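You operate a simulated robot arm through the tools that you are given. There is no shell and no other tool.

Carry out the task below with a simulated robot arm. There is one attempt and no reset: what you move stays moved.

Task
Zero the gauge, then measure the cover in the stand.
Fine: COAT plunger on the slide's bare pad, then ZERO once; leave the reading on the screen and the slide back at LOAD.

It is judged by the outcome, as a careful person would: the job done as asked, and still so three seconds after it is handed in. It fails if anything else is knocked over, pushed out of place, dropped, spilled or broken. A push-on lid holds only when it is set on centred and level and pressed home; a screw cap is set on level and turned clockwise until tight.

Robot
A 7-joint arm with a two-finger parallel gripper, fixed in place. Base frame: the origin is at the foot of the arm, x ahead of it, y to its left, z up; the work surface is at about z = 800. Readings come in mm, degrees, newtons and seconds.
With the tool pointing down near the work surface it reaches from about 240 to 680 mm from the base axis. Its first joint turns from -66.0 to 66.0 degrees. Payload 2.4 kg.
The TCP is the grasp point between the finger pads, 30 mm short of the fingertips. In the tool frame z runs along the fingers and y along their closing line. The gripper opens to 94 mm. The fingers are 28 mm wide and 10 mm thick; the gripper's body (50 by 96 mm) begins 55 mm behind the TCP.
Orientation is that of the tool frame in the base frame, as a unit quaternion [x, y, z, w]. With the fingers straight down and closing along the base's y, the tool's x points along the base's -x, its y along +y and its z along -z.

Tools
- The arm moves only by the tool move_arm. Its argument "increments" is one flat list of numbers, 7 for each row, row after row: the shift along the tool's x, y, z in mm, then the turn, a rotation vector about the tool's x, y, z in degrees, then the closure in counts, from 0 (fully open) to 255 (shut). In form: [tx, ty, tz, rx, ry, rz, grip, tx, ty, tz, rx, ry, rz, grip, ...]. A call has 1 to 20 rows; each row shifts and turns the commanded pose from where the row before left it, along the tool's axes as they then stand. Rows are played at 5 a second. More than 50 mm and 8.6 degrees between two rows, or a gripper value outside its range, and nothing of the call is played. A pose out of reach is approached as far as the arm can. The call stops where the force on the tool passes 40 N (or 10 N more than at its start, if that is more) or the arm is blocked; 0.2 s more then pass. Each finger travels about 153 mm/s and halts on what it meets, pressing with about 41 N; the grip force reading is that of the motor and also rises with nothing between the fingers. The clock runs only during rows and for 0.2 s after the last one: add rows that do not move to give the fingers time. The reply holds the time, the measured pose of the TCP, the force on the tool along the base axes, the opening and the grip force, in the units named above and with some noise, with the torque about the TCP (base axes, N m) and any sound that the robot's microphone picked up, and new pictures: "show" is both (left out), scene, wrist or none.
- Cameras (640 x 400 px; columns grow to the right, rows downward): "scene" is fixed at [46.4, 487.7, 1437.4]; the picture's right is [-0.63, -0.78, 0.00], its down [-0.49, 0.40, -0.77] and it looks along [0.60, -0.49, -0.63] (base axes); focal length 332 px, centre (320, 200). "wrist" rides on the gripper at [76, 14, -102] in the tool frame; the picture's right is [-0.18, 0.98, 0.00], its down [-0.75, -0.14, -0.64] and it looks along [-0.63, -0.12, 0.77] (tool axes); focal length 243 px, centre (320, 200).
- pixel_to_xyz(camera, pixels): there is no depth. For up to 12 entries [column, row, z] of the newest picture of that camera ("zoom" is the newest enlarged one), the place [x, y] in the base frame at which the ray of that pixel passes the height z, good to about 2 mm. It takes no simulated time.
- zoom(camera, box): a new picture of the part [left, top, right, bottom] of that camera's present view, enlarged. It takes no simulated time.
- hand_in(): hands the job in; it is judged then, once.

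Leave the gripper open and the arm clear of the work at the hand-in unless told otherwise.

The tools are called after "Emit:" as name(argument=value, ...) on one line, values as JSON. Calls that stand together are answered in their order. move_arm: Moves the arm, as the interface text tells. Its arguments: {"type":"object","properties":{"increments":{"type":"array","items":{"type":"number"}},"show":{"type":"string","enum":["both","scene","wrist","none"]}},"required":["increments"]} The other tools are called the same way: pixel_to_xyz (camera, pixels) gives the place at which the rays of pixels pass given heights; zoom (camera, box) takes an enlarged picture of a part of a camera's view; hand_in () hands the job in.

At the start:

```text
time_s: 0.0
position: [334.6, 187.4, 1211.9]
orientation: [0.0, 1.0, 0.001, 0.0]
ft_force: [0.5, 0.0, 0.5]
torque: [0.0, 0.01, -0.01]
width: 93.8
gripper_force: 0.0
```

scene: 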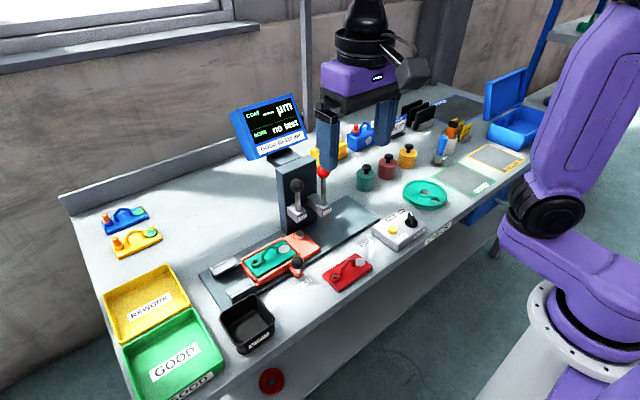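
wrist: 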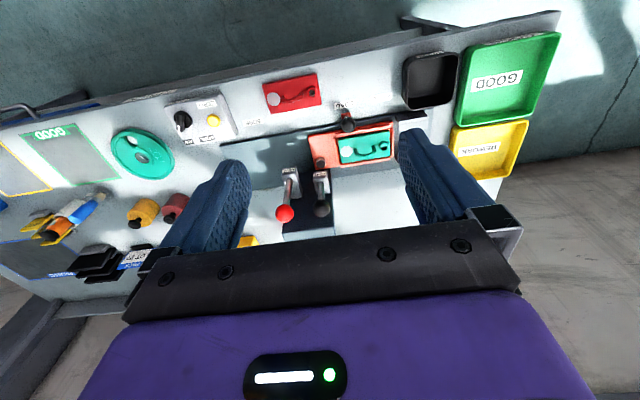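

I see the gauge with a screen, a slide carrying a teal cover, two levers or plungers (one with a red ball, one with a black ball), and a box with a yellow button and a black knob. I'll zoom in to read the details before moving.

Emit:
zoom(camera="scene", box=[220, 80, 380, 180])

Emit:
zoom(camera="scene", box=[190, 200, 350, 300])

Emit:
zoom(camera="scene", box=[260, 150, 388, 230])

Emit:
zoom(camera="scene", box=[340, 190, 468, 270])

Emit:
zoom(camera="wrist", box=[240, 70, 432, 240])

Emit:
zoom(camera="wrist", box=[140, 80, 268, 160])

```text
4.00 times, centred on (300, 130) of scene
```

zoom: 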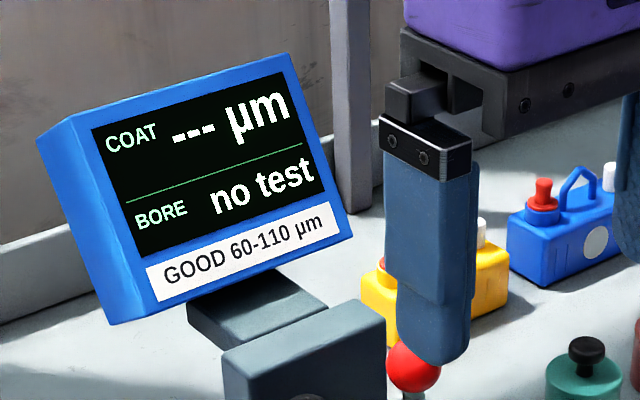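

```text
4.00 times, centred on (270, 250) of scene
```

zoom: 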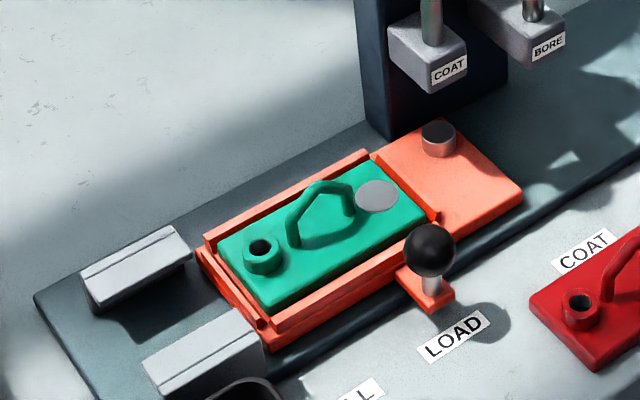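

```text
5.00 times, centred on (324, 190) of scene
```

zoom: 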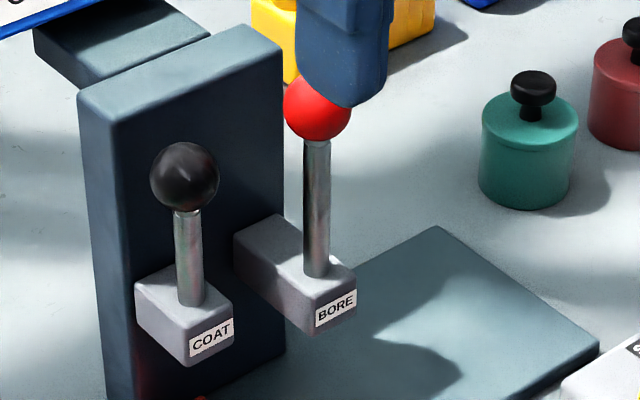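

```text
5.00 times, centred on (404, 230) of scene
```

zoom: 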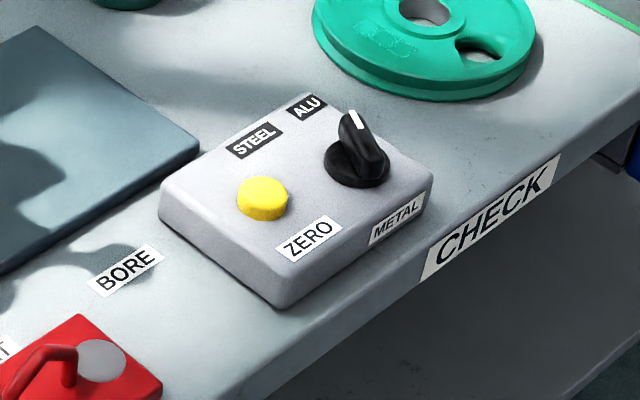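

```text
2.35 times, centred on (336, 155) of wrist
```

zoom: 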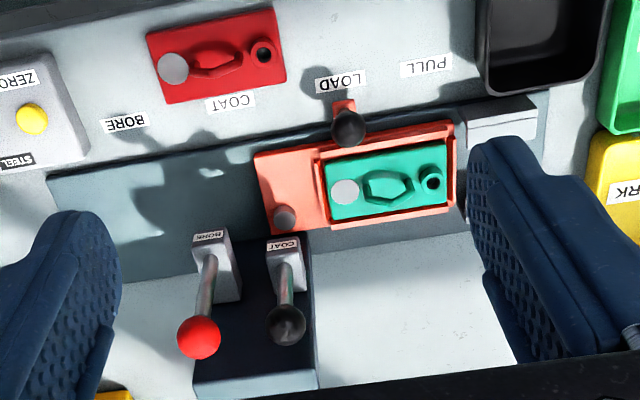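

```text
5.00 times, centred on (204, 120) of wrist
```

zoom: 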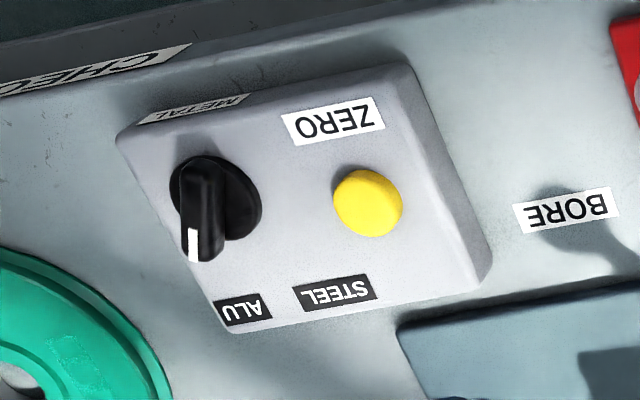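

The screen shows "COAT --- / BORE no test". The slide's handle is at LOAD, and COAT and BORE positions are marked along the rail. I'll work out positions by comparing rays from both cameras at several heights.

Emit:
pixel_to_xyz(camera="scene", pixels=[[297.5, 262.5, 840], [297.5, 262.5, 870], [299.5, 233, 810], [299.5, 233, 840], [284, 248.7, 810], [284, 248.7, 840], [297, 185.2, 900], [297, 185.2, 1000], [322.8, 171.6, 900], [322.8, 171.6, 1000], [392.4, 229, 820], [392.4, 229, 850]])

Emit:
pixel_to_xyz(camera="wrist", pixels=[[347.9, 123.9, 840], [347.9, 123.9, 870], [321.1, 161.4, 810], [321.1, 161.4, 840], [346.2, 151.6, 810], [346.2, 151.6, 840], [322, 208.2, 900], [322, 208.2, 1000], [284.1, 213.7, 900], [284.1, 213.7, 1000], [214, 120, 820], [214, 120, 850]])

Emit:
zoom(camera="scene", box=[380, 60, 540, 160])

Emit:
zoom(camera="scene", box=[400, 120, 540, 210])

Emit:
zoom(camera="scene", box=[90, 190, 330, 340])

Emit:
zoom(camera="scene", box=[90, 290, 330, 400])

```text
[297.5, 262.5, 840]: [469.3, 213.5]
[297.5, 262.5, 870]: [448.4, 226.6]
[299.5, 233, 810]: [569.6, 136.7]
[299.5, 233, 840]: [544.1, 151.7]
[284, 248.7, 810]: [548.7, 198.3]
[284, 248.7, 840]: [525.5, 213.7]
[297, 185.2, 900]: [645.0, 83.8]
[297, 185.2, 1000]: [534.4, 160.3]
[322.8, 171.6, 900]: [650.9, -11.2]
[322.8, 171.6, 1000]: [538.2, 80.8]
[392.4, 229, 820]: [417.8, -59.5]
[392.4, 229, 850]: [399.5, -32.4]
```

```text
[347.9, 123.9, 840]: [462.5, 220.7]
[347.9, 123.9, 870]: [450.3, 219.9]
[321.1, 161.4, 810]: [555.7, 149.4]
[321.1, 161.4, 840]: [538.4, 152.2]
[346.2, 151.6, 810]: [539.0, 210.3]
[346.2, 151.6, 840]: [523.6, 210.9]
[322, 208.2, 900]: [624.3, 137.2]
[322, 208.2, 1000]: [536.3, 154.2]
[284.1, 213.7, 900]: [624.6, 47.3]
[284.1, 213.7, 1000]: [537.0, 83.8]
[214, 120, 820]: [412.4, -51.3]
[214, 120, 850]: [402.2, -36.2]
```

```text
4.00 times, centred on (460, 110) of scene
```

zoom: 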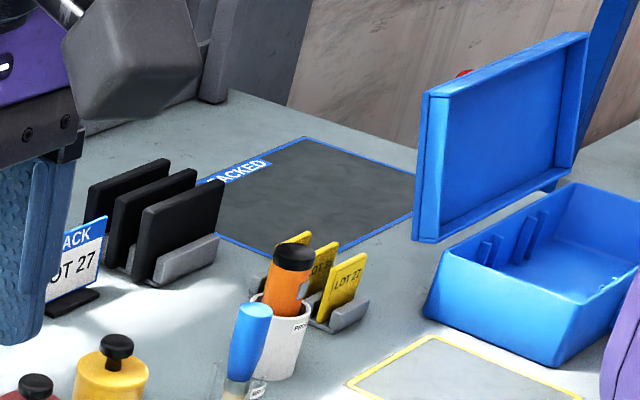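

```text
4.44 times, centred on (470, 165) of scene
```

zoom: 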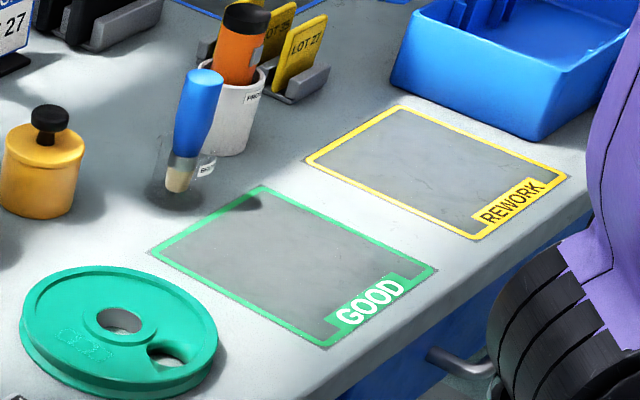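

```text
2.67 times, centred on (210, 265) of scene
```

zoom: 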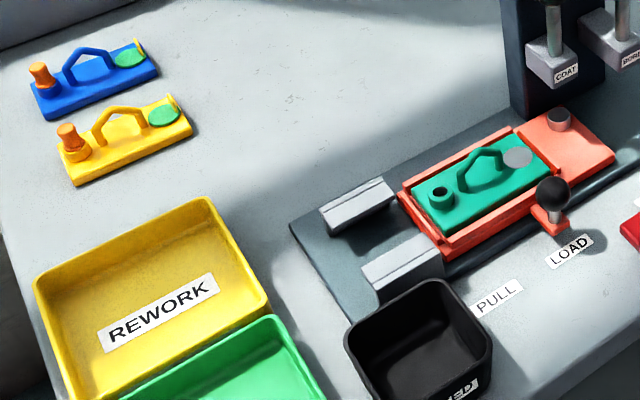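

```text
2.67 times, centred on (210, 345) of scene
```

zoom: 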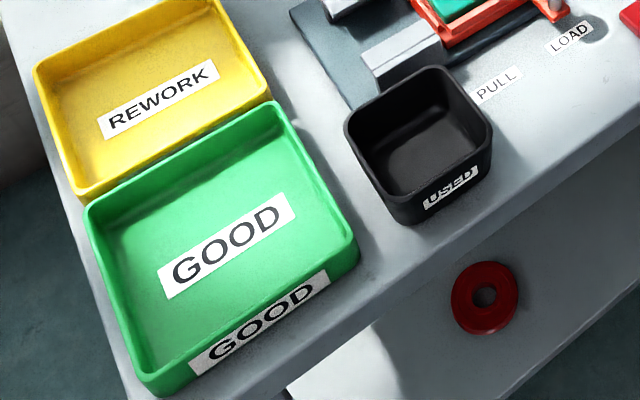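

From the ray pairs:

| Point | Position |
|---|---|
| Handle ball | ≈ (454, 221, 861) |
| Bare pad post | ≈ (538, 153, 845) |
| COAT ball | ≈ (545, 152, 990) |
| BORE ball | ≈ (537, 83, 1001) |
| ZERO button | ≈ (405, -41, 840) |

At LOAD the bare pad already seems to be under the COAT plunger. Next I'll compute the label positions and column corners, and bring the wrist camera over to look at the ZERO/METAL box.

Emit:
pixel_to_xyz(camera="scene", pixels=[[303.7, 283.7, 800], [276.4, 301.4, 800], [365.4, 244, 800], [336.5, 263, 800], [285, 232.5, 812], [311, 230, 930], [298, 210, 930], [298, 210, 900], [311, 223, 900]])

Emit:
move_arm(increments=[7.7, -25.2, 26.5, 0, 0, 0, 0, 7.7, -25.2, 26.5, 0, 0, 0, 0, 7.7, -25.2, 26.5, 0, 0, 0, 0, 7.7, -25.2, 26.5, 0, 0, 0, 0, 7.7, -25.2, 26.5, 0, 0, 0, 0, 7.7, -25.2, 26.5, 0, 0, 0, 0, 7.7, -25.2, 26.5, 0, 0, 0, 0, 7.7, -25.2, 26.5, 0, 0, 0, 0, 0, 0, 0, 0, 0, 0, 0])

```text
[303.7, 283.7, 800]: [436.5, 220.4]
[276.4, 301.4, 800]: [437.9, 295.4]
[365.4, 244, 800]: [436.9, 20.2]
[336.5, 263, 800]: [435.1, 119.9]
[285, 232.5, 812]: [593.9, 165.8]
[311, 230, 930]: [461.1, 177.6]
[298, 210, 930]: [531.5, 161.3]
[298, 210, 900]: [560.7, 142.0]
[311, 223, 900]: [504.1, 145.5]
```

```text
time_s: 2.0
position: [273.0, -13.5, 998.0]
orientation: [0.0, 1.0, 0.001, 0.0]
ft_force: [0.9, 0.5, -0.5]
torque: [0.02, 0.02, 0.0]
width: 93.9
gripper_force: 0.0
```

scene: 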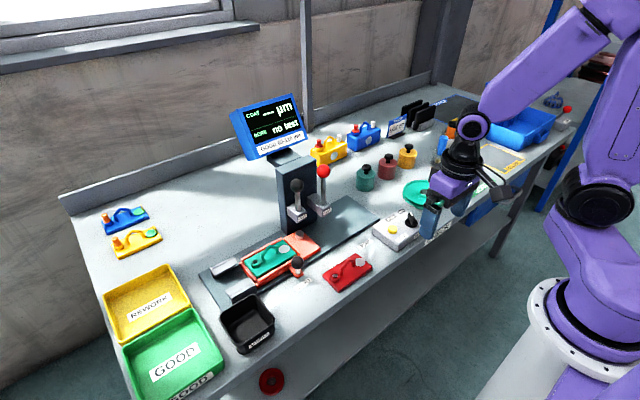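
wrist: 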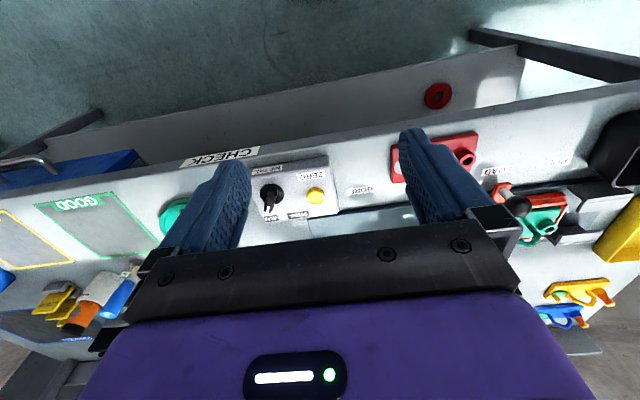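

The labels sit at x≈436: PULL at y≈295, LOAD at 220, COAT at 120 and BORE at 20. Next I'll zoom on the control box at wrist (295,195) and on the gauge, which the arm no longer blocks in the scene view.

Emit:
zoom(camera="wrist", box=[240, 150, 352, 220])

Emit:
zoom(camera="scene", box=[250, 160, 346, 220])

Emit:
zoom(camera="scene", box=[235, 220, 331, 280])

Emit:
zoom(camera="scene", box=[310, 110, 438, 190])

```text
5.71 times, centred on (296, 185) of wrist
```

zoom: 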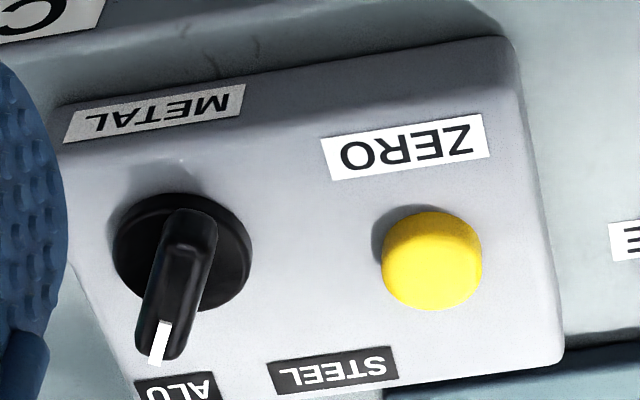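

```text
6.67 times, centred on (298, 190) of scene
```

zoom: 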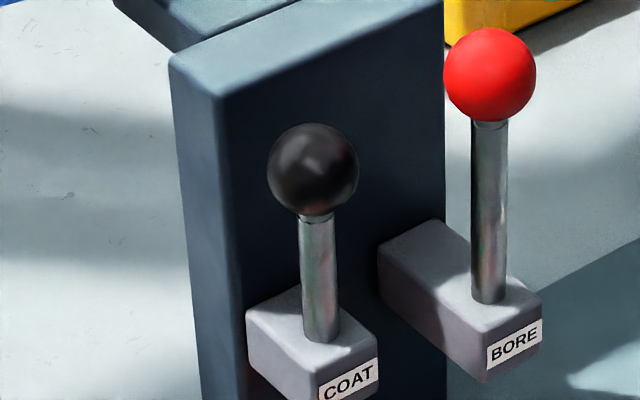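

```text
6.67 times, centred on (283, 250) of scene
```

zoom: 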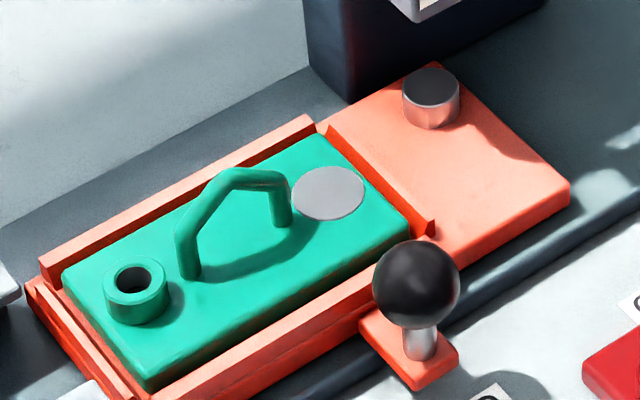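

```text
5.00 times, centred on (374, 150) of scene
```

zoom: 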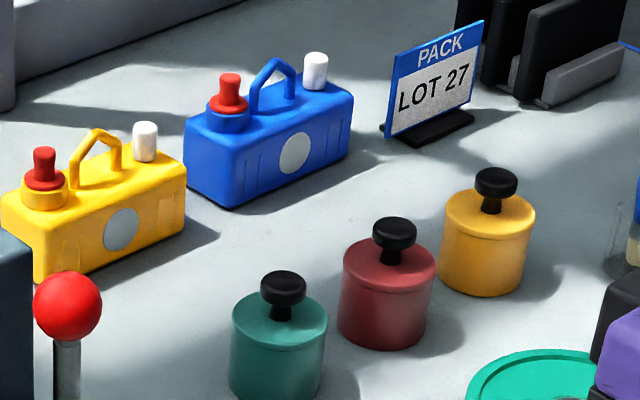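

The METAL knob points at ALU; the task doesn't mention it, so I'll leave it. Next I'll move the wrist camera over the slide for precise positions of the pad, disc and plungers.

Emit:
move_arm(increments=[0, 0, -25, 0, 0, 0, 0, -13, 37.7, -5, 0, 0, 0, 0, -13, 37.7, -5, 0, 0, 0, 0, -13, 37.7, -5, 0, 0, 0, 0, -13, 37.7, -5, 0, 0, 0, 0, -13, 37.7, -5, 0, 0, 0, 0, -13, 37.7, -5, 0, 0, 0, 0, 0, 0, 0, 0, 0, 0, 0], show="wrist")

```text
time_s: 3.8
position: [351.8, 211.4, 1052.0]
orientation: [0.001, 1.0, 0.0, 0.0]
ft_force: [0.1, 0.1, 0.3]
torque: [0.01, -0.02, -0.01]
width: 93.9
gripper_force: 0.1
```

wrist: 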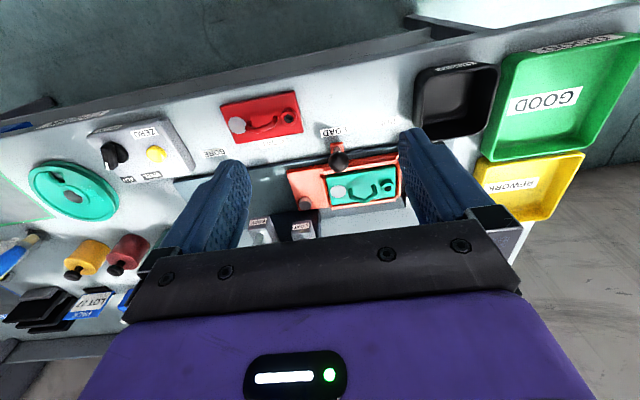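

I can see the slide near (345,185). I'll enlarge it.

Emit:
zoom(camera="wrist", box=[240, 130, 416, 240])

Emit:
zoom(camera="wrist", box=[276, 160, 356, 210])

```text
3.64 times, centred on (328, 185) of wrist
```

zoom: 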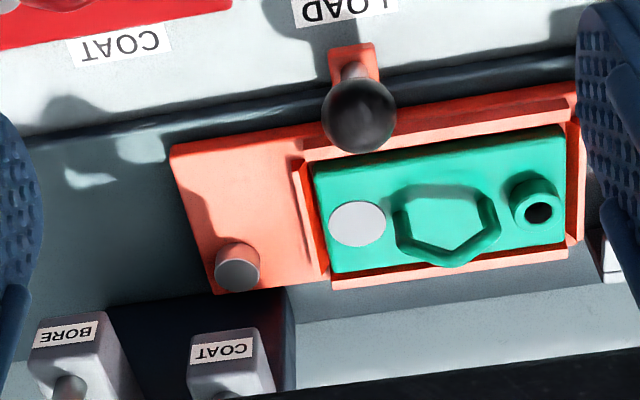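

```text
8.00 times, centred on (316, 185) of wrist
```

zoom: 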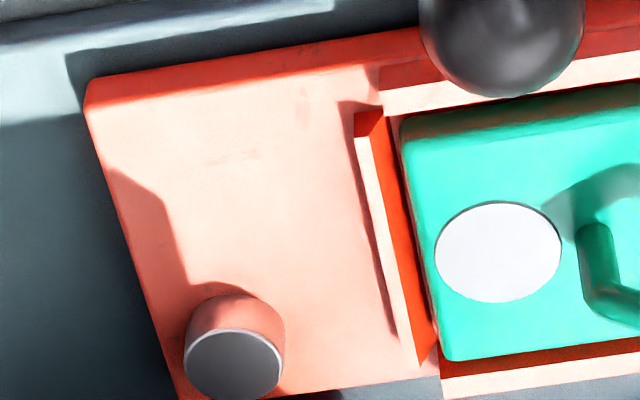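

Emit:
pixel_to_xyz(camera="wrist", pixels=[[305, 205.6, 830], [305, 205.6, 850], [338.25, 191.5, 830], [338.25, 191.5, 850], [387.7, 188.3, 830], [387.7, 188.3, 860], [339, 161.3, 850], [339, 161.3, 870], [301.9, 225.7, 900], [301.9, 225.7, 920], [289.5, 182.9, 820], [289.5, 182.9, 830]])

Emit:
pixel_to_xyz(camera="scene", pixels=[[299.6, 233, 830], [299.6, 233, 850], [284.2, 249, 830], [284.2, 249, 850], [255.3, 262.4, 830], [255.3, 262.4, 860], [297.5, 263, 850], [297.5, 263, 870], [302.5, 217.5, 900], [302.5, 217.5, 920], [296.8, 185.3, 990], [322.5, 171.3, 1000]])

```text
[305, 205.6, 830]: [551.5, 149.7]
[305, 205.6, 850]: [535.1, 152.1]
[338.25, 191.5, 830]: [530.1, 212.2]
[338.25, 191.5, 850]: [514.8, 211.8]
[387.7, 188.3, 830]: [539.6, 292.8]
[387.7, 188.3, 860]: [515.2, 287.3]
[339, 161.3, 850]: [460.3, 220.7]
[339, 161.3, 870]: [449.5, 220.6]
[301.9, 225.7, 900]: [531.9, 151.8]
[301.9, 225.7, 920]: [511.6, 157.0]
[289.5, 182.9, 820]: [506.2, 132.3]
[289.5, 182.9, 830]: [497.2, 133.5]
```

```text
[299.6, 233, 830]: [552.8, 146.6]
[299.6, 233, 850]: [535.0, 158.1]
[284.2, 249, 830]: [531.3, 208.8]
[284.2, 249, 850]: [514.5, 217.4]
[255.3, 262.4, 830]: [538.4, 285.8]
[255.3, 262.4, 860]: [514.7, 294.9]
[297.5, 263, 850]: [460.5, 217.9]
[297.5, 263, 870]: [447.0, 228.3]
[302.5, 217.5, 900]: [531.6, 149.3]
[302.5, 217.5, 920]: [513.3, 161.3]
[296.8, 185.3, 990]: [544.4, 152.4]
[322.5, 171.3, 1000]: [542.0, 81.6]
```

Triangulated positions: pad ≈ (546,151,837), disc on the cover ≈ (524,212,838), bore ≈ (524,290,848), handle ball ≈ (457,220,856). The pad and the disc differ in x, so before touching anything I want to see the underside of the COAT plunger. I'll tilt the wrist camera to look nearly level at it.

Emit:
move_arm(increments=[-6.7, -10.4, 42, 0, 0, 0, 0, -6.7, -10.4, 42, 0, 0, 0, 0, -6.7, -10.4, 42, 0, 0, 0, 0, 0, 0, 0, 0, -8, 0, 0, 0, 0, 0, 0, -8, 0, 0, 0, 0, 0, 0, -8, 0, 0, 0, 0, 0, 0, -8, 0, 0, 0, 0, 0, 0, -8, 0, 0, 0, 0, 0, 0, 0, 0, 0])

```text
time_s: 5.8
position: [373.6, 175.9, 928.3]
orientation: [-0.001, 0.96, -0.015, 0.28]
ft_force: [-0.9, -0.3, -0.4]
torque: [0.02, -0.02, 0.02]
width: 93.7
gripper_force: 0.2
out of reach, approached as far as the arm can: row 5, 6
```

scene: 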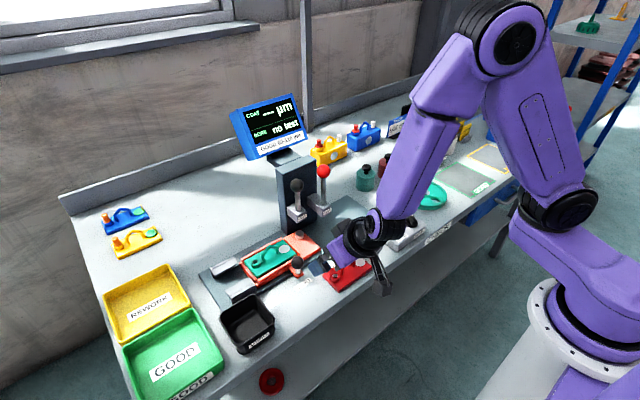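
wrist: 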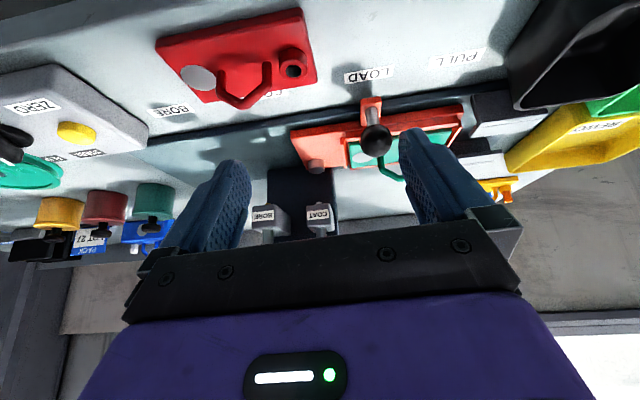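

The view shows the COAT box around (318,215) and the pad at (315,165). I'll enlarge it to see the plunger foot.

Emit:
zoom(camera="wrist", box=[240, 140, 400, 240])

Emit:
zoom(camera="wrist", box=[288, 150, 352, 240])

```text
4.00 times, centred on (320, 190) of wrist
```

zoom: 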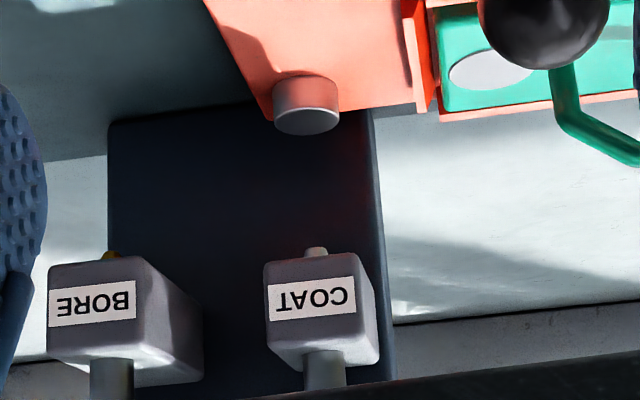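

```text
4.44 times, centred on (320, 195) of wrist
```

zoom: 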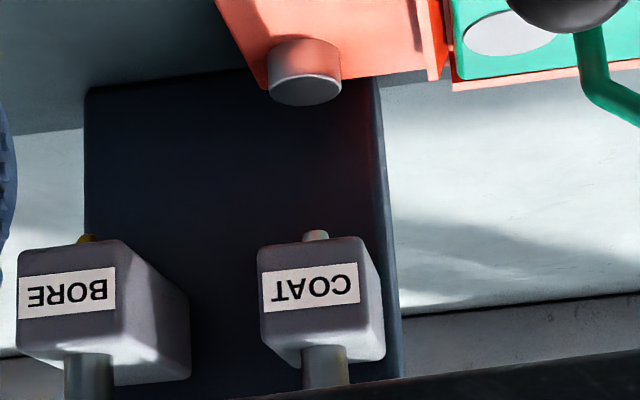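

Emit:
pixel_to_xyz(camera="wrist", pixels=[[321.1, 229.2, 916], [321.1, 229.2, 920], [319.1, 203.1, 880], [319.1, 203.1, 890], [317.1, 170.7, 835], [317.1, 170.7, 845], [364.8, 156.5, 835], [364.8, 156.5, 842], [267.5, 230, 916], [261.5, 204, 880]])

Emit:
pixel_to_xyz(camera="scene", pixels=[[299.6, 233, 835], [299.6, 233, 845], [284.2, 249, 835], [284.2, 249, 842], [298.5, 211, 916], [323.4, 204.5, 916]])

Emit:
zoom(camera="scene", box=[280, 190, 344, 230])

```text
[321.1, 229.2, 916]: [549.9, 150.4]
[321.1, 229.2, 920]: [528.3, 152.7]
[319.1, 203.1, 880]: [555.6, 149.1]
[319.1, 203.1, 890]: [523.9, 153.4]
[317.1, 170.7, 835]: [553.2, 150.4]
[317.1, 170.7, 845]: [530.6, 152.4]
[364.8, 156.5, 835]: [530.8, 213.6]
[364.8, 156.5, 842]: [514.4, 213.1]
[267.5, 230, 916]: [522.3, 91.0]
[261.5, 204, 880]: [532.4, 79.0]
```

```text
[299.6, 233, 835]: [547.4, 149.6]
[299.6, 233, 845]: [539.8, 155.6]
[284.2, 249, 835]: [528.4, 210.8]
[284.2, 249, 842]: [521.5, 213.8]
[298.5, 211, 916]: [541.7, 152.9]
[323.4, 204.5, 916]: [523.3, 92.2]
```

```text
10.00 times, centred on (312, 210) of scene
```

zoom: 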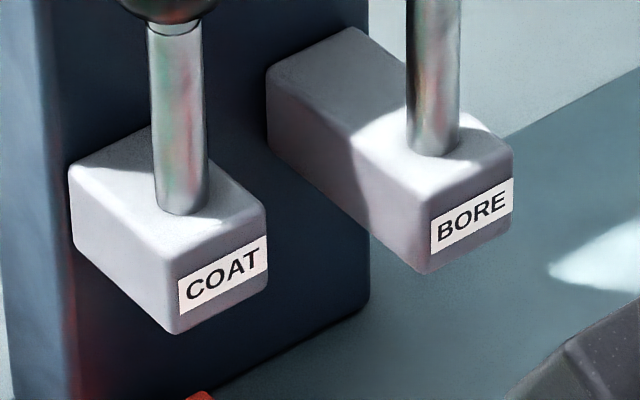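

The plunger foot is in line with the pad at LOAD. BORE's rod is at about (524,91) and the bore at (524,290) is 200 mm away, which matches the BORE label. At the COAT label, 100 mm from LOAD, the foot would land on the cover's painted surface at (545,252), behind its handle. So the labelled positions make sense. Next I'll check column and screen clearance before pressing the COAT ball from above.

Emit:
pixel_to_xyz(camera="scene", pixels=[[283, 174, 950], [283, 174, 1000], [275.5, 167, 1000], [275.5, 167, 950], [305, 137, 1050], [305, 137, 1100], [250, 160, 1050], [292, 95, 1150], [314.5, 161, 950], [314.5, 161, 1000]])

Emit:
zoom(camera="scene", box=[220, 85, 348, 165])

```text
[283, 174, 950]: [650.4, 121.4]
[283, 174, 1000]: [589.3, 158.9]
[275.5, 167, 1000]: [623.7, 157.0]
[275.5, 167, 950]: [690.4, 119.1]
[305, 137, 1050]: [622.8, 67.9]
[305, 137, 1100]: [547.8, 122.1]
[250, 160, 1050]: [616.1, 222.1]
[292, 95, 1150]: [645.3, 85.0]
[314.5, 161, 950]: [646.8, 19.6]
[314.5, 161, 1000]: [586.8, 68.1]
```

```text
5.00 times, centred on (284, 125) of scene
```

zoom: 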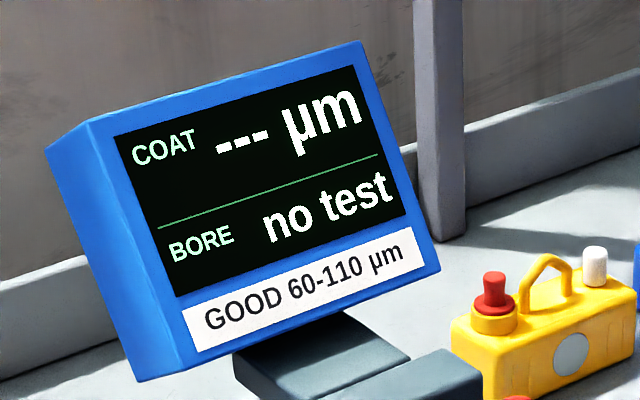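

The column front is at x≈590 with its top at z≈1000, and the screen is behind x≈615. The plunger ball at x≈545 can be reached from above. I'll retreat upward, level the tool and close the fingers.

Emit:
move_arm(increments=[-20, 0, -31, 0, 0, 0, 0, -20, 0, -31, 0, 0, 0, 0, -20, 0, -31, 0, 0, 0, 0, -20, 0, -31, 0, 0, 0, 0, 0, 0, 0, 0, 8, 0, 120, 0, 0, 0, 0, 8, 0, 255, 0, 0, 0, 0, 8, 0, 255, 0, 0, 0, 0, 8, 0, 255, 0, 0, 0, 0, 0, 0, 255], show="none")

```text
time_s: 7.8
position: [372.5, 182.6, 1075.6]
orientation: [0.004, 1.0, -0.016, 0.003]
ft_force: [0.9, -0.1, 0.0]
torque: [0.0, 0.02, 0.01]
width: 0.3
gripper_force: 33.0
```

The tool is level to within about 2° and the fingers are closed. I'll trim the tilt and move over the COAT ball, staying high.

Emit:
move_arm(increments=[0, 0, 0, -1.83, 0.34, -0.46, 255, -34.5, -6, 0, 0, 0, 0, 255, -34.5, -6, 0, 0, 0, 0, 255, -34.5, -6, 0, 0, 0, 0, 255, -34.5, -6, 0, 0, 0, 0, 255, -34.5, -6, 0, 0, 0, 0, 255, 0, 0, 0, 0, 0, 0, 255])

```text
time_s: 9.4
position: [548.0, 150.9, 1075.6]
orientation: [0.0, 1.0, 0.0, 0.001]
ft_force: [-0.9, 0.1, 0.5]
torque: [0.0, -0.01, -0.01]
width: 0.0
gripper_force: 33.1
```

scene: 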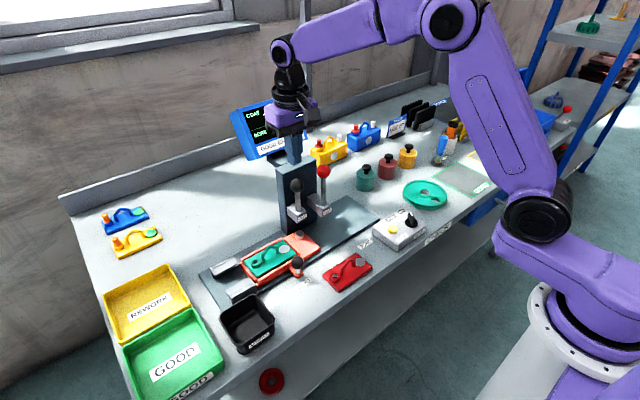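
wrist: 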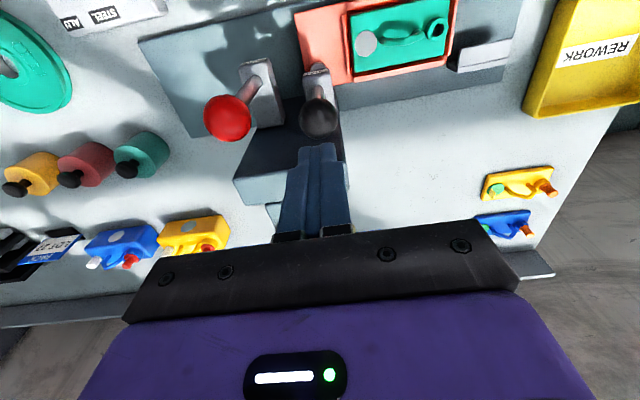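

I'll check the ball positions from this view, with the black ball at (319,117) and the red ball at (228,118), and look at the fingertips in the scene view.

Emit:
pixel_to_xyz(camera="wrist", pixels=[[319, 117, 985], [319, 117, 990], [319, 117, 995], [228, 118, 1005], [228, 118, 1015]])

Emit:
zoom(camera="scene", box=[230, 110, 358, 230])

```text
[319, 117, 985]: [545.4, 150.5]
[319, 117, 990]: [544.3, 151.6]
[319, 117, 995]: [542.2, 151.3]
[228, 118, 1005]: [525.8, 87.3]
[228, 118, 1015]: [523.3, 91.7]
```

```text
3.33 times, centred on (294, 170) of scene
```

zoom: 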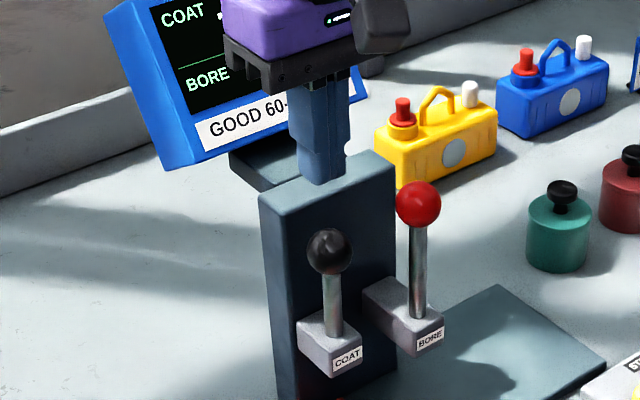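

The COAT ball is confirmed at ≈(544.5,151.5,989). I'll descend to just above it, then press slowly.

Emit:
move_arm(increments=[3.5, 0.5, 10, 0, 0, 0, 255, 0, 0, 14, 0, 0, 0, 255, 0, 0, 12, 0, 0, 0, 255, 0, 0, 4, 0, 0, 0, 255, 0, 0, 4, 0, 0, 0, 255, 0, 0, 4, 0, 0, 0, 255, 0, 0, 4, 0, 0, 0, 255])

```text
time_s: 11.0
position: [543.1, 152.8, 1023.3]
orientation: [0.0, 1.0, 0.0, 0.001]
ft_force: [0.8, 2.1, 1.5]
torque: [0.05, -0.01, -0.06]
width: 0.0
gripper_force: 32.8
```

scene: 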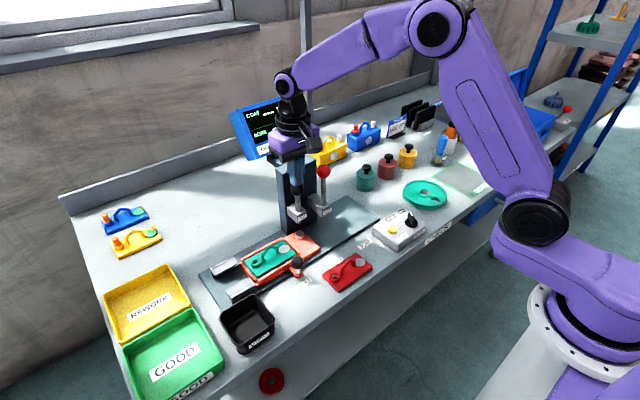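
wrist: 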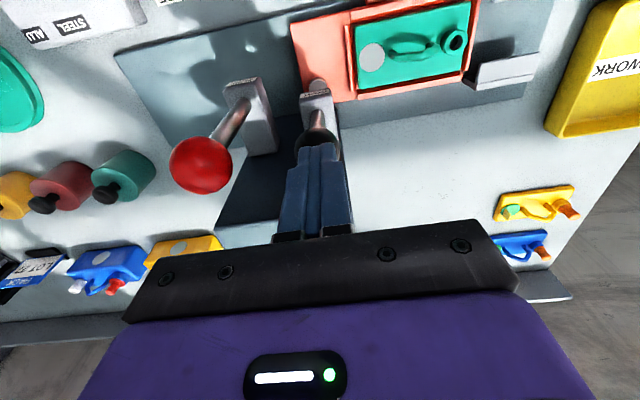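

Emit:
zoom(camera="scene", box=[250, 140, 346, 240])

Emit:
move_arm(increments=[0, 0, 4, 0, 0, 0, 255, 0, 0, 4, 0, 0, 0, 255, 0, 0, 4, 0, 0, 0, 255, 0, 0, 4, 0, 0, 0, 255])

```text
4.00 times, centred on (298, 190) of scene
```

zoom: 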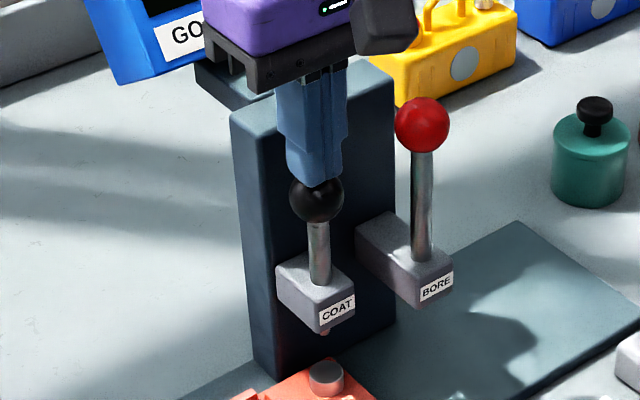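

```text
time_s: 12.0
position: [543.3, 152.0, 1008.6]
orientation: [0.0, 1.0, -0.001, 0.0]
ft_force: [1.1, -1.4, 2.9]
torque: [-0.04, -0.01, -0.02]
width: 0.0
gripper_force: 32.3
```

scene: 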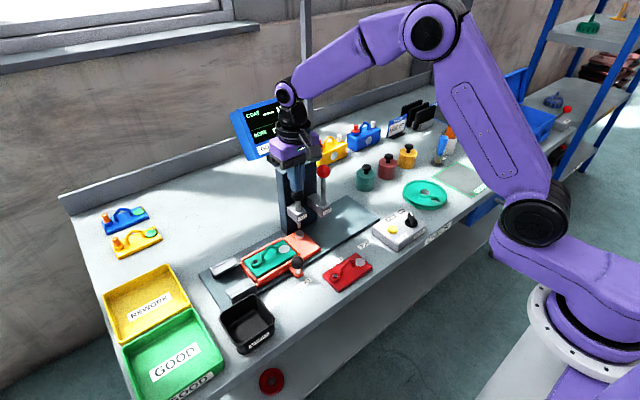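
wrist: 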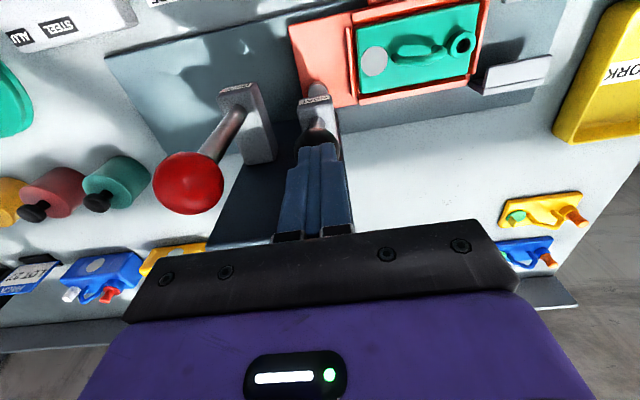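

The force is only about 3 N, the ball is going down smoothly, and BORE stays clear. I'll keep pressing in small steps.

Emit:
move_arm(increments=[0, 0, 3, 0, 0, 0, 255, 0, 0, 3, 0, 0, 0, 255, 0, 0, 3, 0, 0, 0, 255], show="scene")

Emit:
zoom(camera="scene", box=[250, 140, 346, 240])

```text
time_s: 12.8
position: [543.0, 151.9, 999.1]
orientation: [0.0, 1.0, 0.0, 0.001]
ft_force: [1.0, 0.6, 3.8]
torque: [0.02, -0.02, -0.01]
width: 0.0
gripper_force: 33.1
```

scene: 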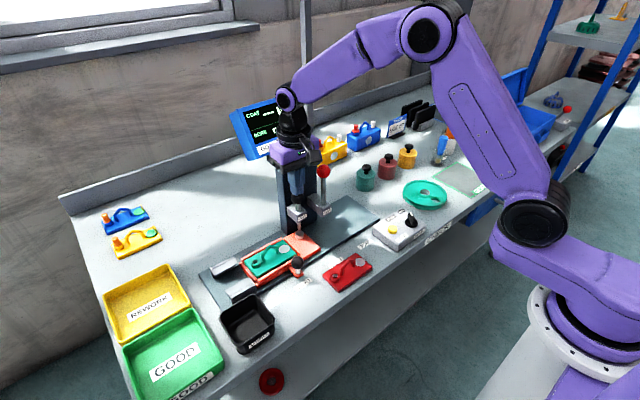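

```text
4.00 times, centred on (298, 190) of scene
```

zoom: 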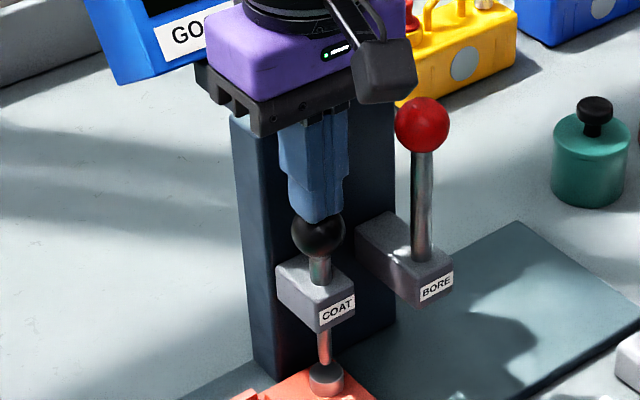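

The rod tip is nearly on the pad. I'll continue with 1.5–2 mm steps, watching the force and listening for sounds.

Emit:
move_arm(increments=[0, 0, 2, 0, 0, 0, 255, 0, 0, 2, 0, 0, 0, 255, 0, 0, 1.5, 0, 0, 0, 255], show="scene")

Emit:
zoom(camera="scene", box=[220, 90, 348, 240])

Emit:
zoom(camera="scene", box=[270, 190, 334, 240])

```text
time_s: 13.6
position: [543.4, 153.4, 994.4]
orientation: [0.0, 1.0, -0.001, 0.001]
ft_force: [1.3, 1.8, 4.3]
torque: [0.02, -0.07, -0.02]
width: 0.1
gripper_force: 33.3
```

scene: 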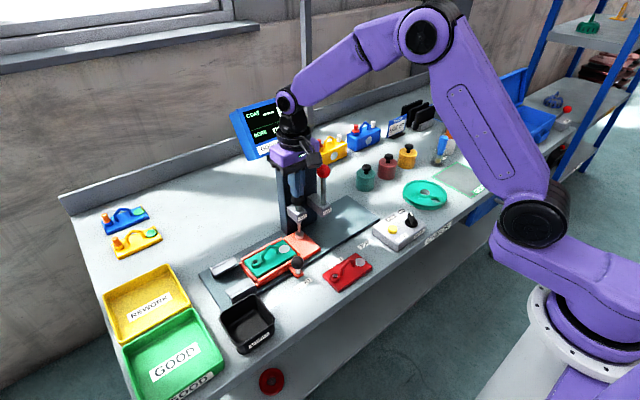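

```text
2.67 times, centred on (284, 165) of scene
```

zoom: 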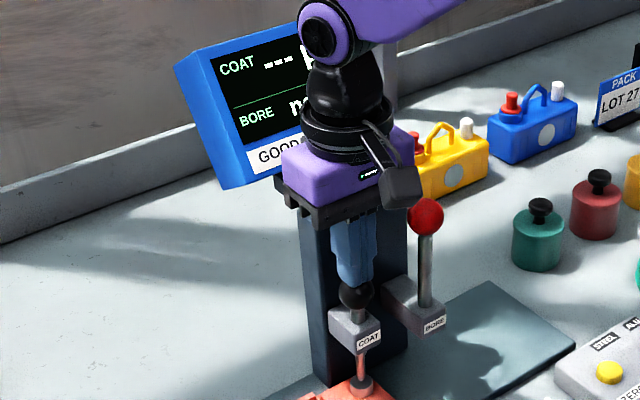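

```text
8.00 times, centred on (302, 215) of scene
```

zoom: 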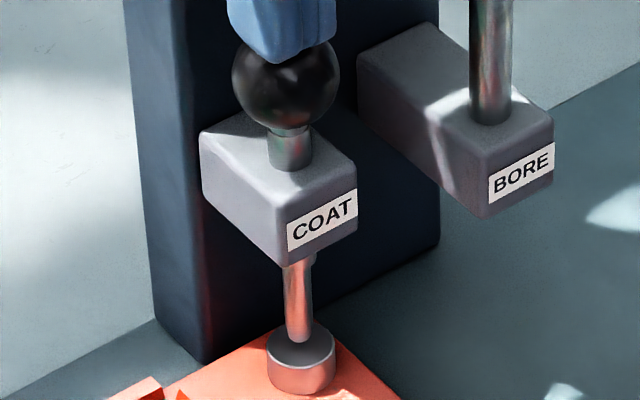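

It is about to touch. I'll go in 1 mm steps until the force rises.

Emit:
move_arm(increments=[0, 0, 1, 0, 0, 0, 255, 0, 0, 1, 0, 0, 0, 255, 0, 0, 1, 0, 0, 0, 255], show="scene")

Emit:
zoom(camera="scene", box=[270, 190, 334, 240])

```text
time_s: 14.4
position: [542.1, 153.2, 990.8]
orientation: [0.0, 1.0, 0.0, 0.001]
ft_force: [1.7, -1.0, 3.8]
torque: [-0.05, -0.07, 0.0]
width: 0.0
gripper_force: 33.1
```

scene: 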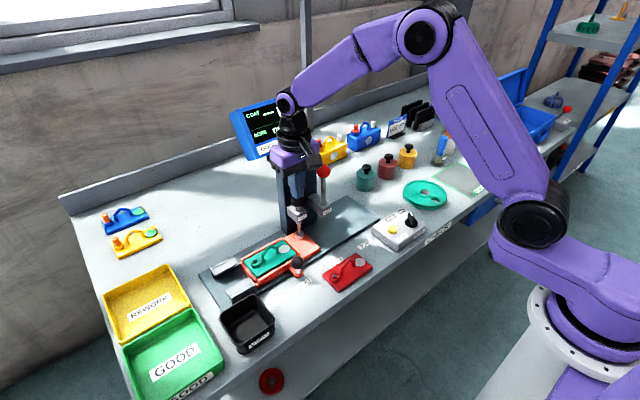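

```text
8.00 times, centred on (302, 215) of scene
```

zoom: 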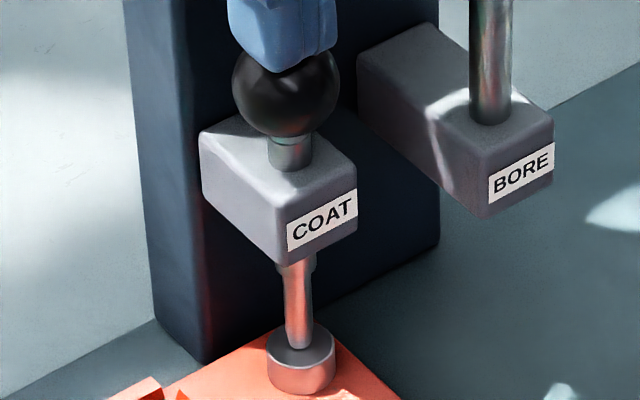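

Emit:
move_arm(increments=[0, 0, 1, 0, 0, 0, 255, 0, 0, 1, 0, 0, 0, 255], show="scene")

Emit:
zoom(camera="scene", box=[220, 90, 348, 240])

Emit:
zoom(camera="scene", box=[270, 190, 334, 240])

```text
time_s: 15.0
position: [542.0, 153.6, 990.5]
orientation: [0.0, 1.0, 0.0, 0.002]
ft_force: [-2.5, -3.6, 20.0]
torque: [-0.11, -0.04, 0.03]
width: 0.0
gripper_force: 33.1
```

scene: 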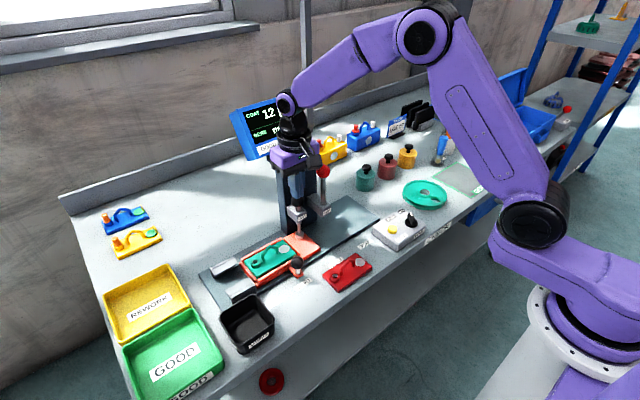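

```text
2.67 times, centred on (284, 165) of scene
```

zoom: 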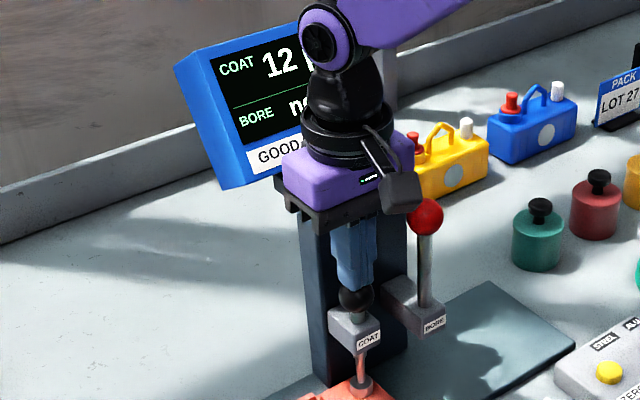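

```text
8.00 times, centred on (302, 215) of scene
```

zoom: 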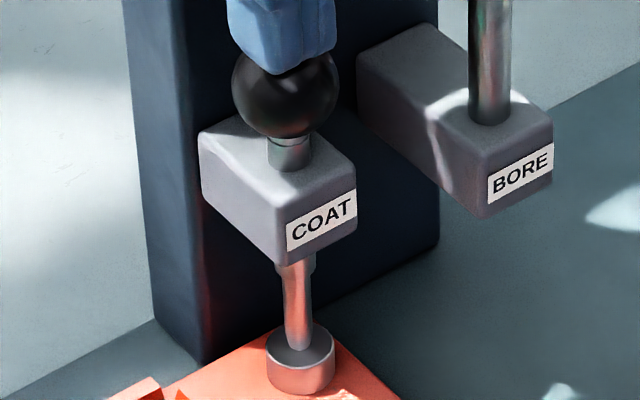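

The gauge now reads "COAT 12" on the bare pad, at 20 N contact. I'll rise straight up, see whether the plunger returns and the 12 holds, then go to ZERO.

Emit:
move_arm(increments=[0, 0, -5, 0, 0, 0, 255, 0, 0, -8, 0, 0, 0, 255, 0, 0, -12, 0, 0, 0, 255, 0, 0, -15, 0, 0, 0, 255, 0, 0, -20, 0, 0, 0, 255, 0, 0, -25, 0, 0, 0, 255, 0, 0, 0, 0, 0, 0, 255], show="scene")

Emit:
zoom(camera="scene", box=[220, 90, 348, 240])

```text
time_s: 16.6
position: [542.7, 152.5, 1072.8]
orientation: [0.0, 1.0, 0.0, 0.001]
ft_force: [0.5, 0.0, 0.7]
torque: [-0.02, 0.02, -0.02]
width: 0.1
gripper_force: 32.7
```

scene: 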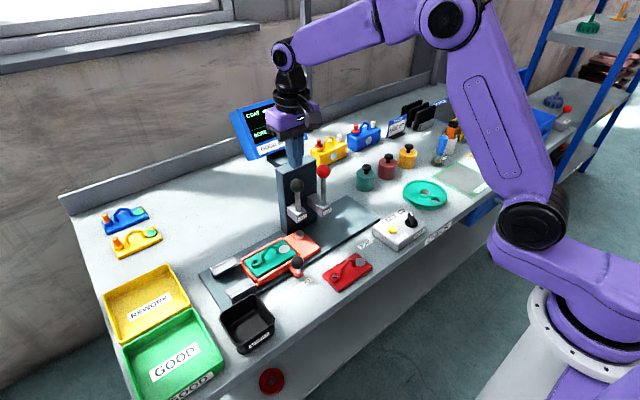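

```text
2.67 times, centred on (284, 165) of scene
```

zoom: 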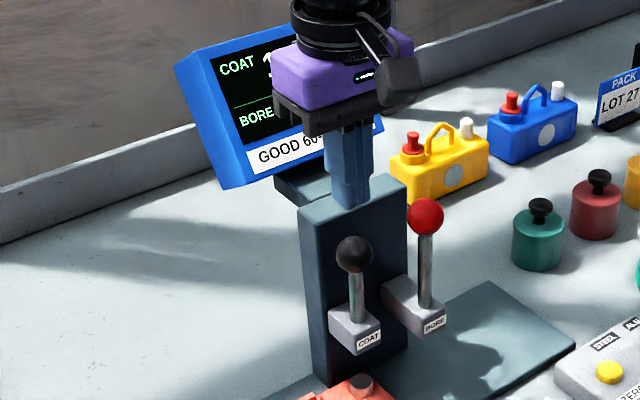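

The plunger springs back and the screen keeps its first digit "1". I'll back off along -x, then move over to the ZERO button at ≈(405,-41,840).

Emit:
move_arm(increments=[34, 0, 0, 0, 0, 0, 255, 34, 0, 0, 0, 0, 0, 255, 34, 0, 0, 0, 0, 0, 255, 34, -10, 0, 0, 0, 0, 255, 0, -37, 10, 0, 0, 0, 255, 0, -37, 10, 0, 0, 0, 255, 0, -37, 20, 0, 0, 0, 255, 0, -37, 30, 0, 0, 0, 255, 0, -36, 30, 0, 0, 0, 255, 0, 0, 0, 0, 0, 0, 255])

Emit:
zoom(camera="scene", box=[220, 85, 348, 165])

Emit:
zoom(camera="wrist", box=[220, 60, 412, 180])

```text
time_s: 18.8
position: [405.8, -41.5, 974.2]
orientation: [0.001, 1.0, 0.0, 0.002]
ft_force: [-0.1, -0.3, 1.3]
torque: [0.0, -0.01, 0.03]
width: 0.0
gripper_force: 33.1
```

scene: 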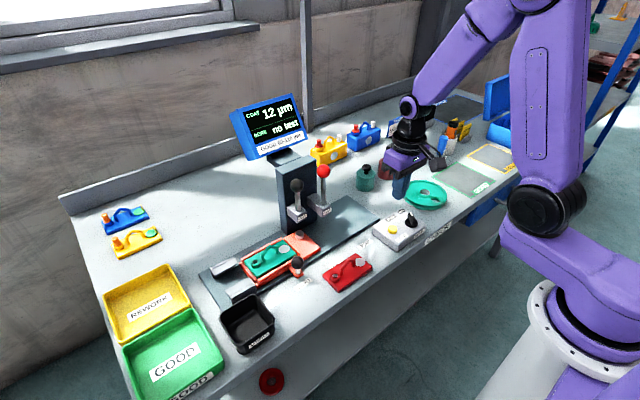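
wrist: 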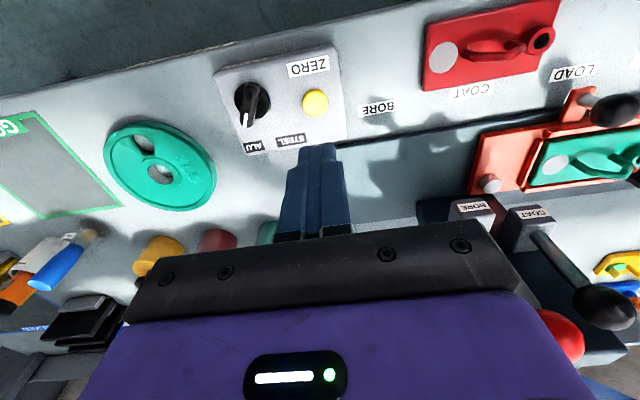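

```text
5.00 times, centred on (284, 125) of scene
```

zoom: 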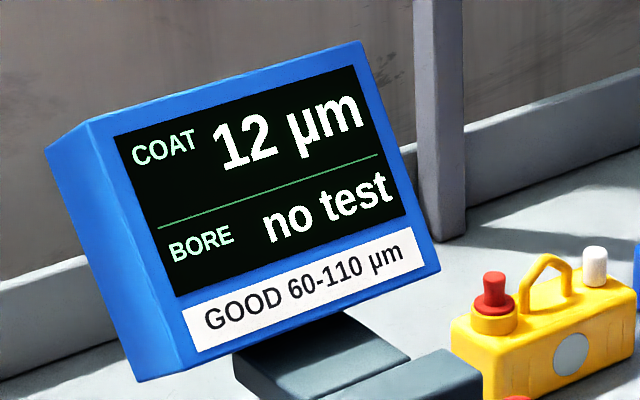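

```text
3.33 times, centred on (316, 120) of wrist
```

zoom: 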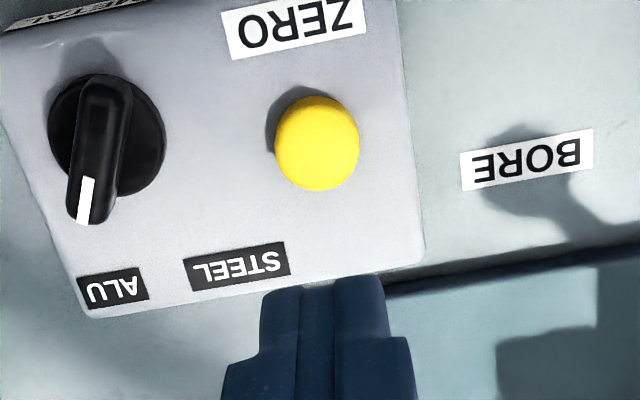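

The reading "12 µm" is held. I'll locate the yellow button, at wrist (315.4,102.9), precisely.

Emit:
pixel_to_xyz(camera="wrist", pixels=[[315.4, 102.9, 832], [315.4, 102.9, 838], [315.4, 102.9, 844], [248, 103, 850]])

Emit:
pixel_to_xyz(camera="scene", pixels=[[392.4, 229, 832], [392.4, 229, 838], [392.4, 229, 844]])

```text
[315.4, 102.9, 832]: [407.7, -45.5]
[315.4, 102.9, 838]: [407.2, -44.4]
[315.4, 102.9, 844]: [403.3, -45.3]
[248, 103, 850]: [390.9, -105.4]
```

```text
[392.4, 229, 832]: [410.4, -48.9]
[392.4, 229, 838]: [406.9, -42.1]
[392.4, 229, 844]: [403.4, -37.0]
```

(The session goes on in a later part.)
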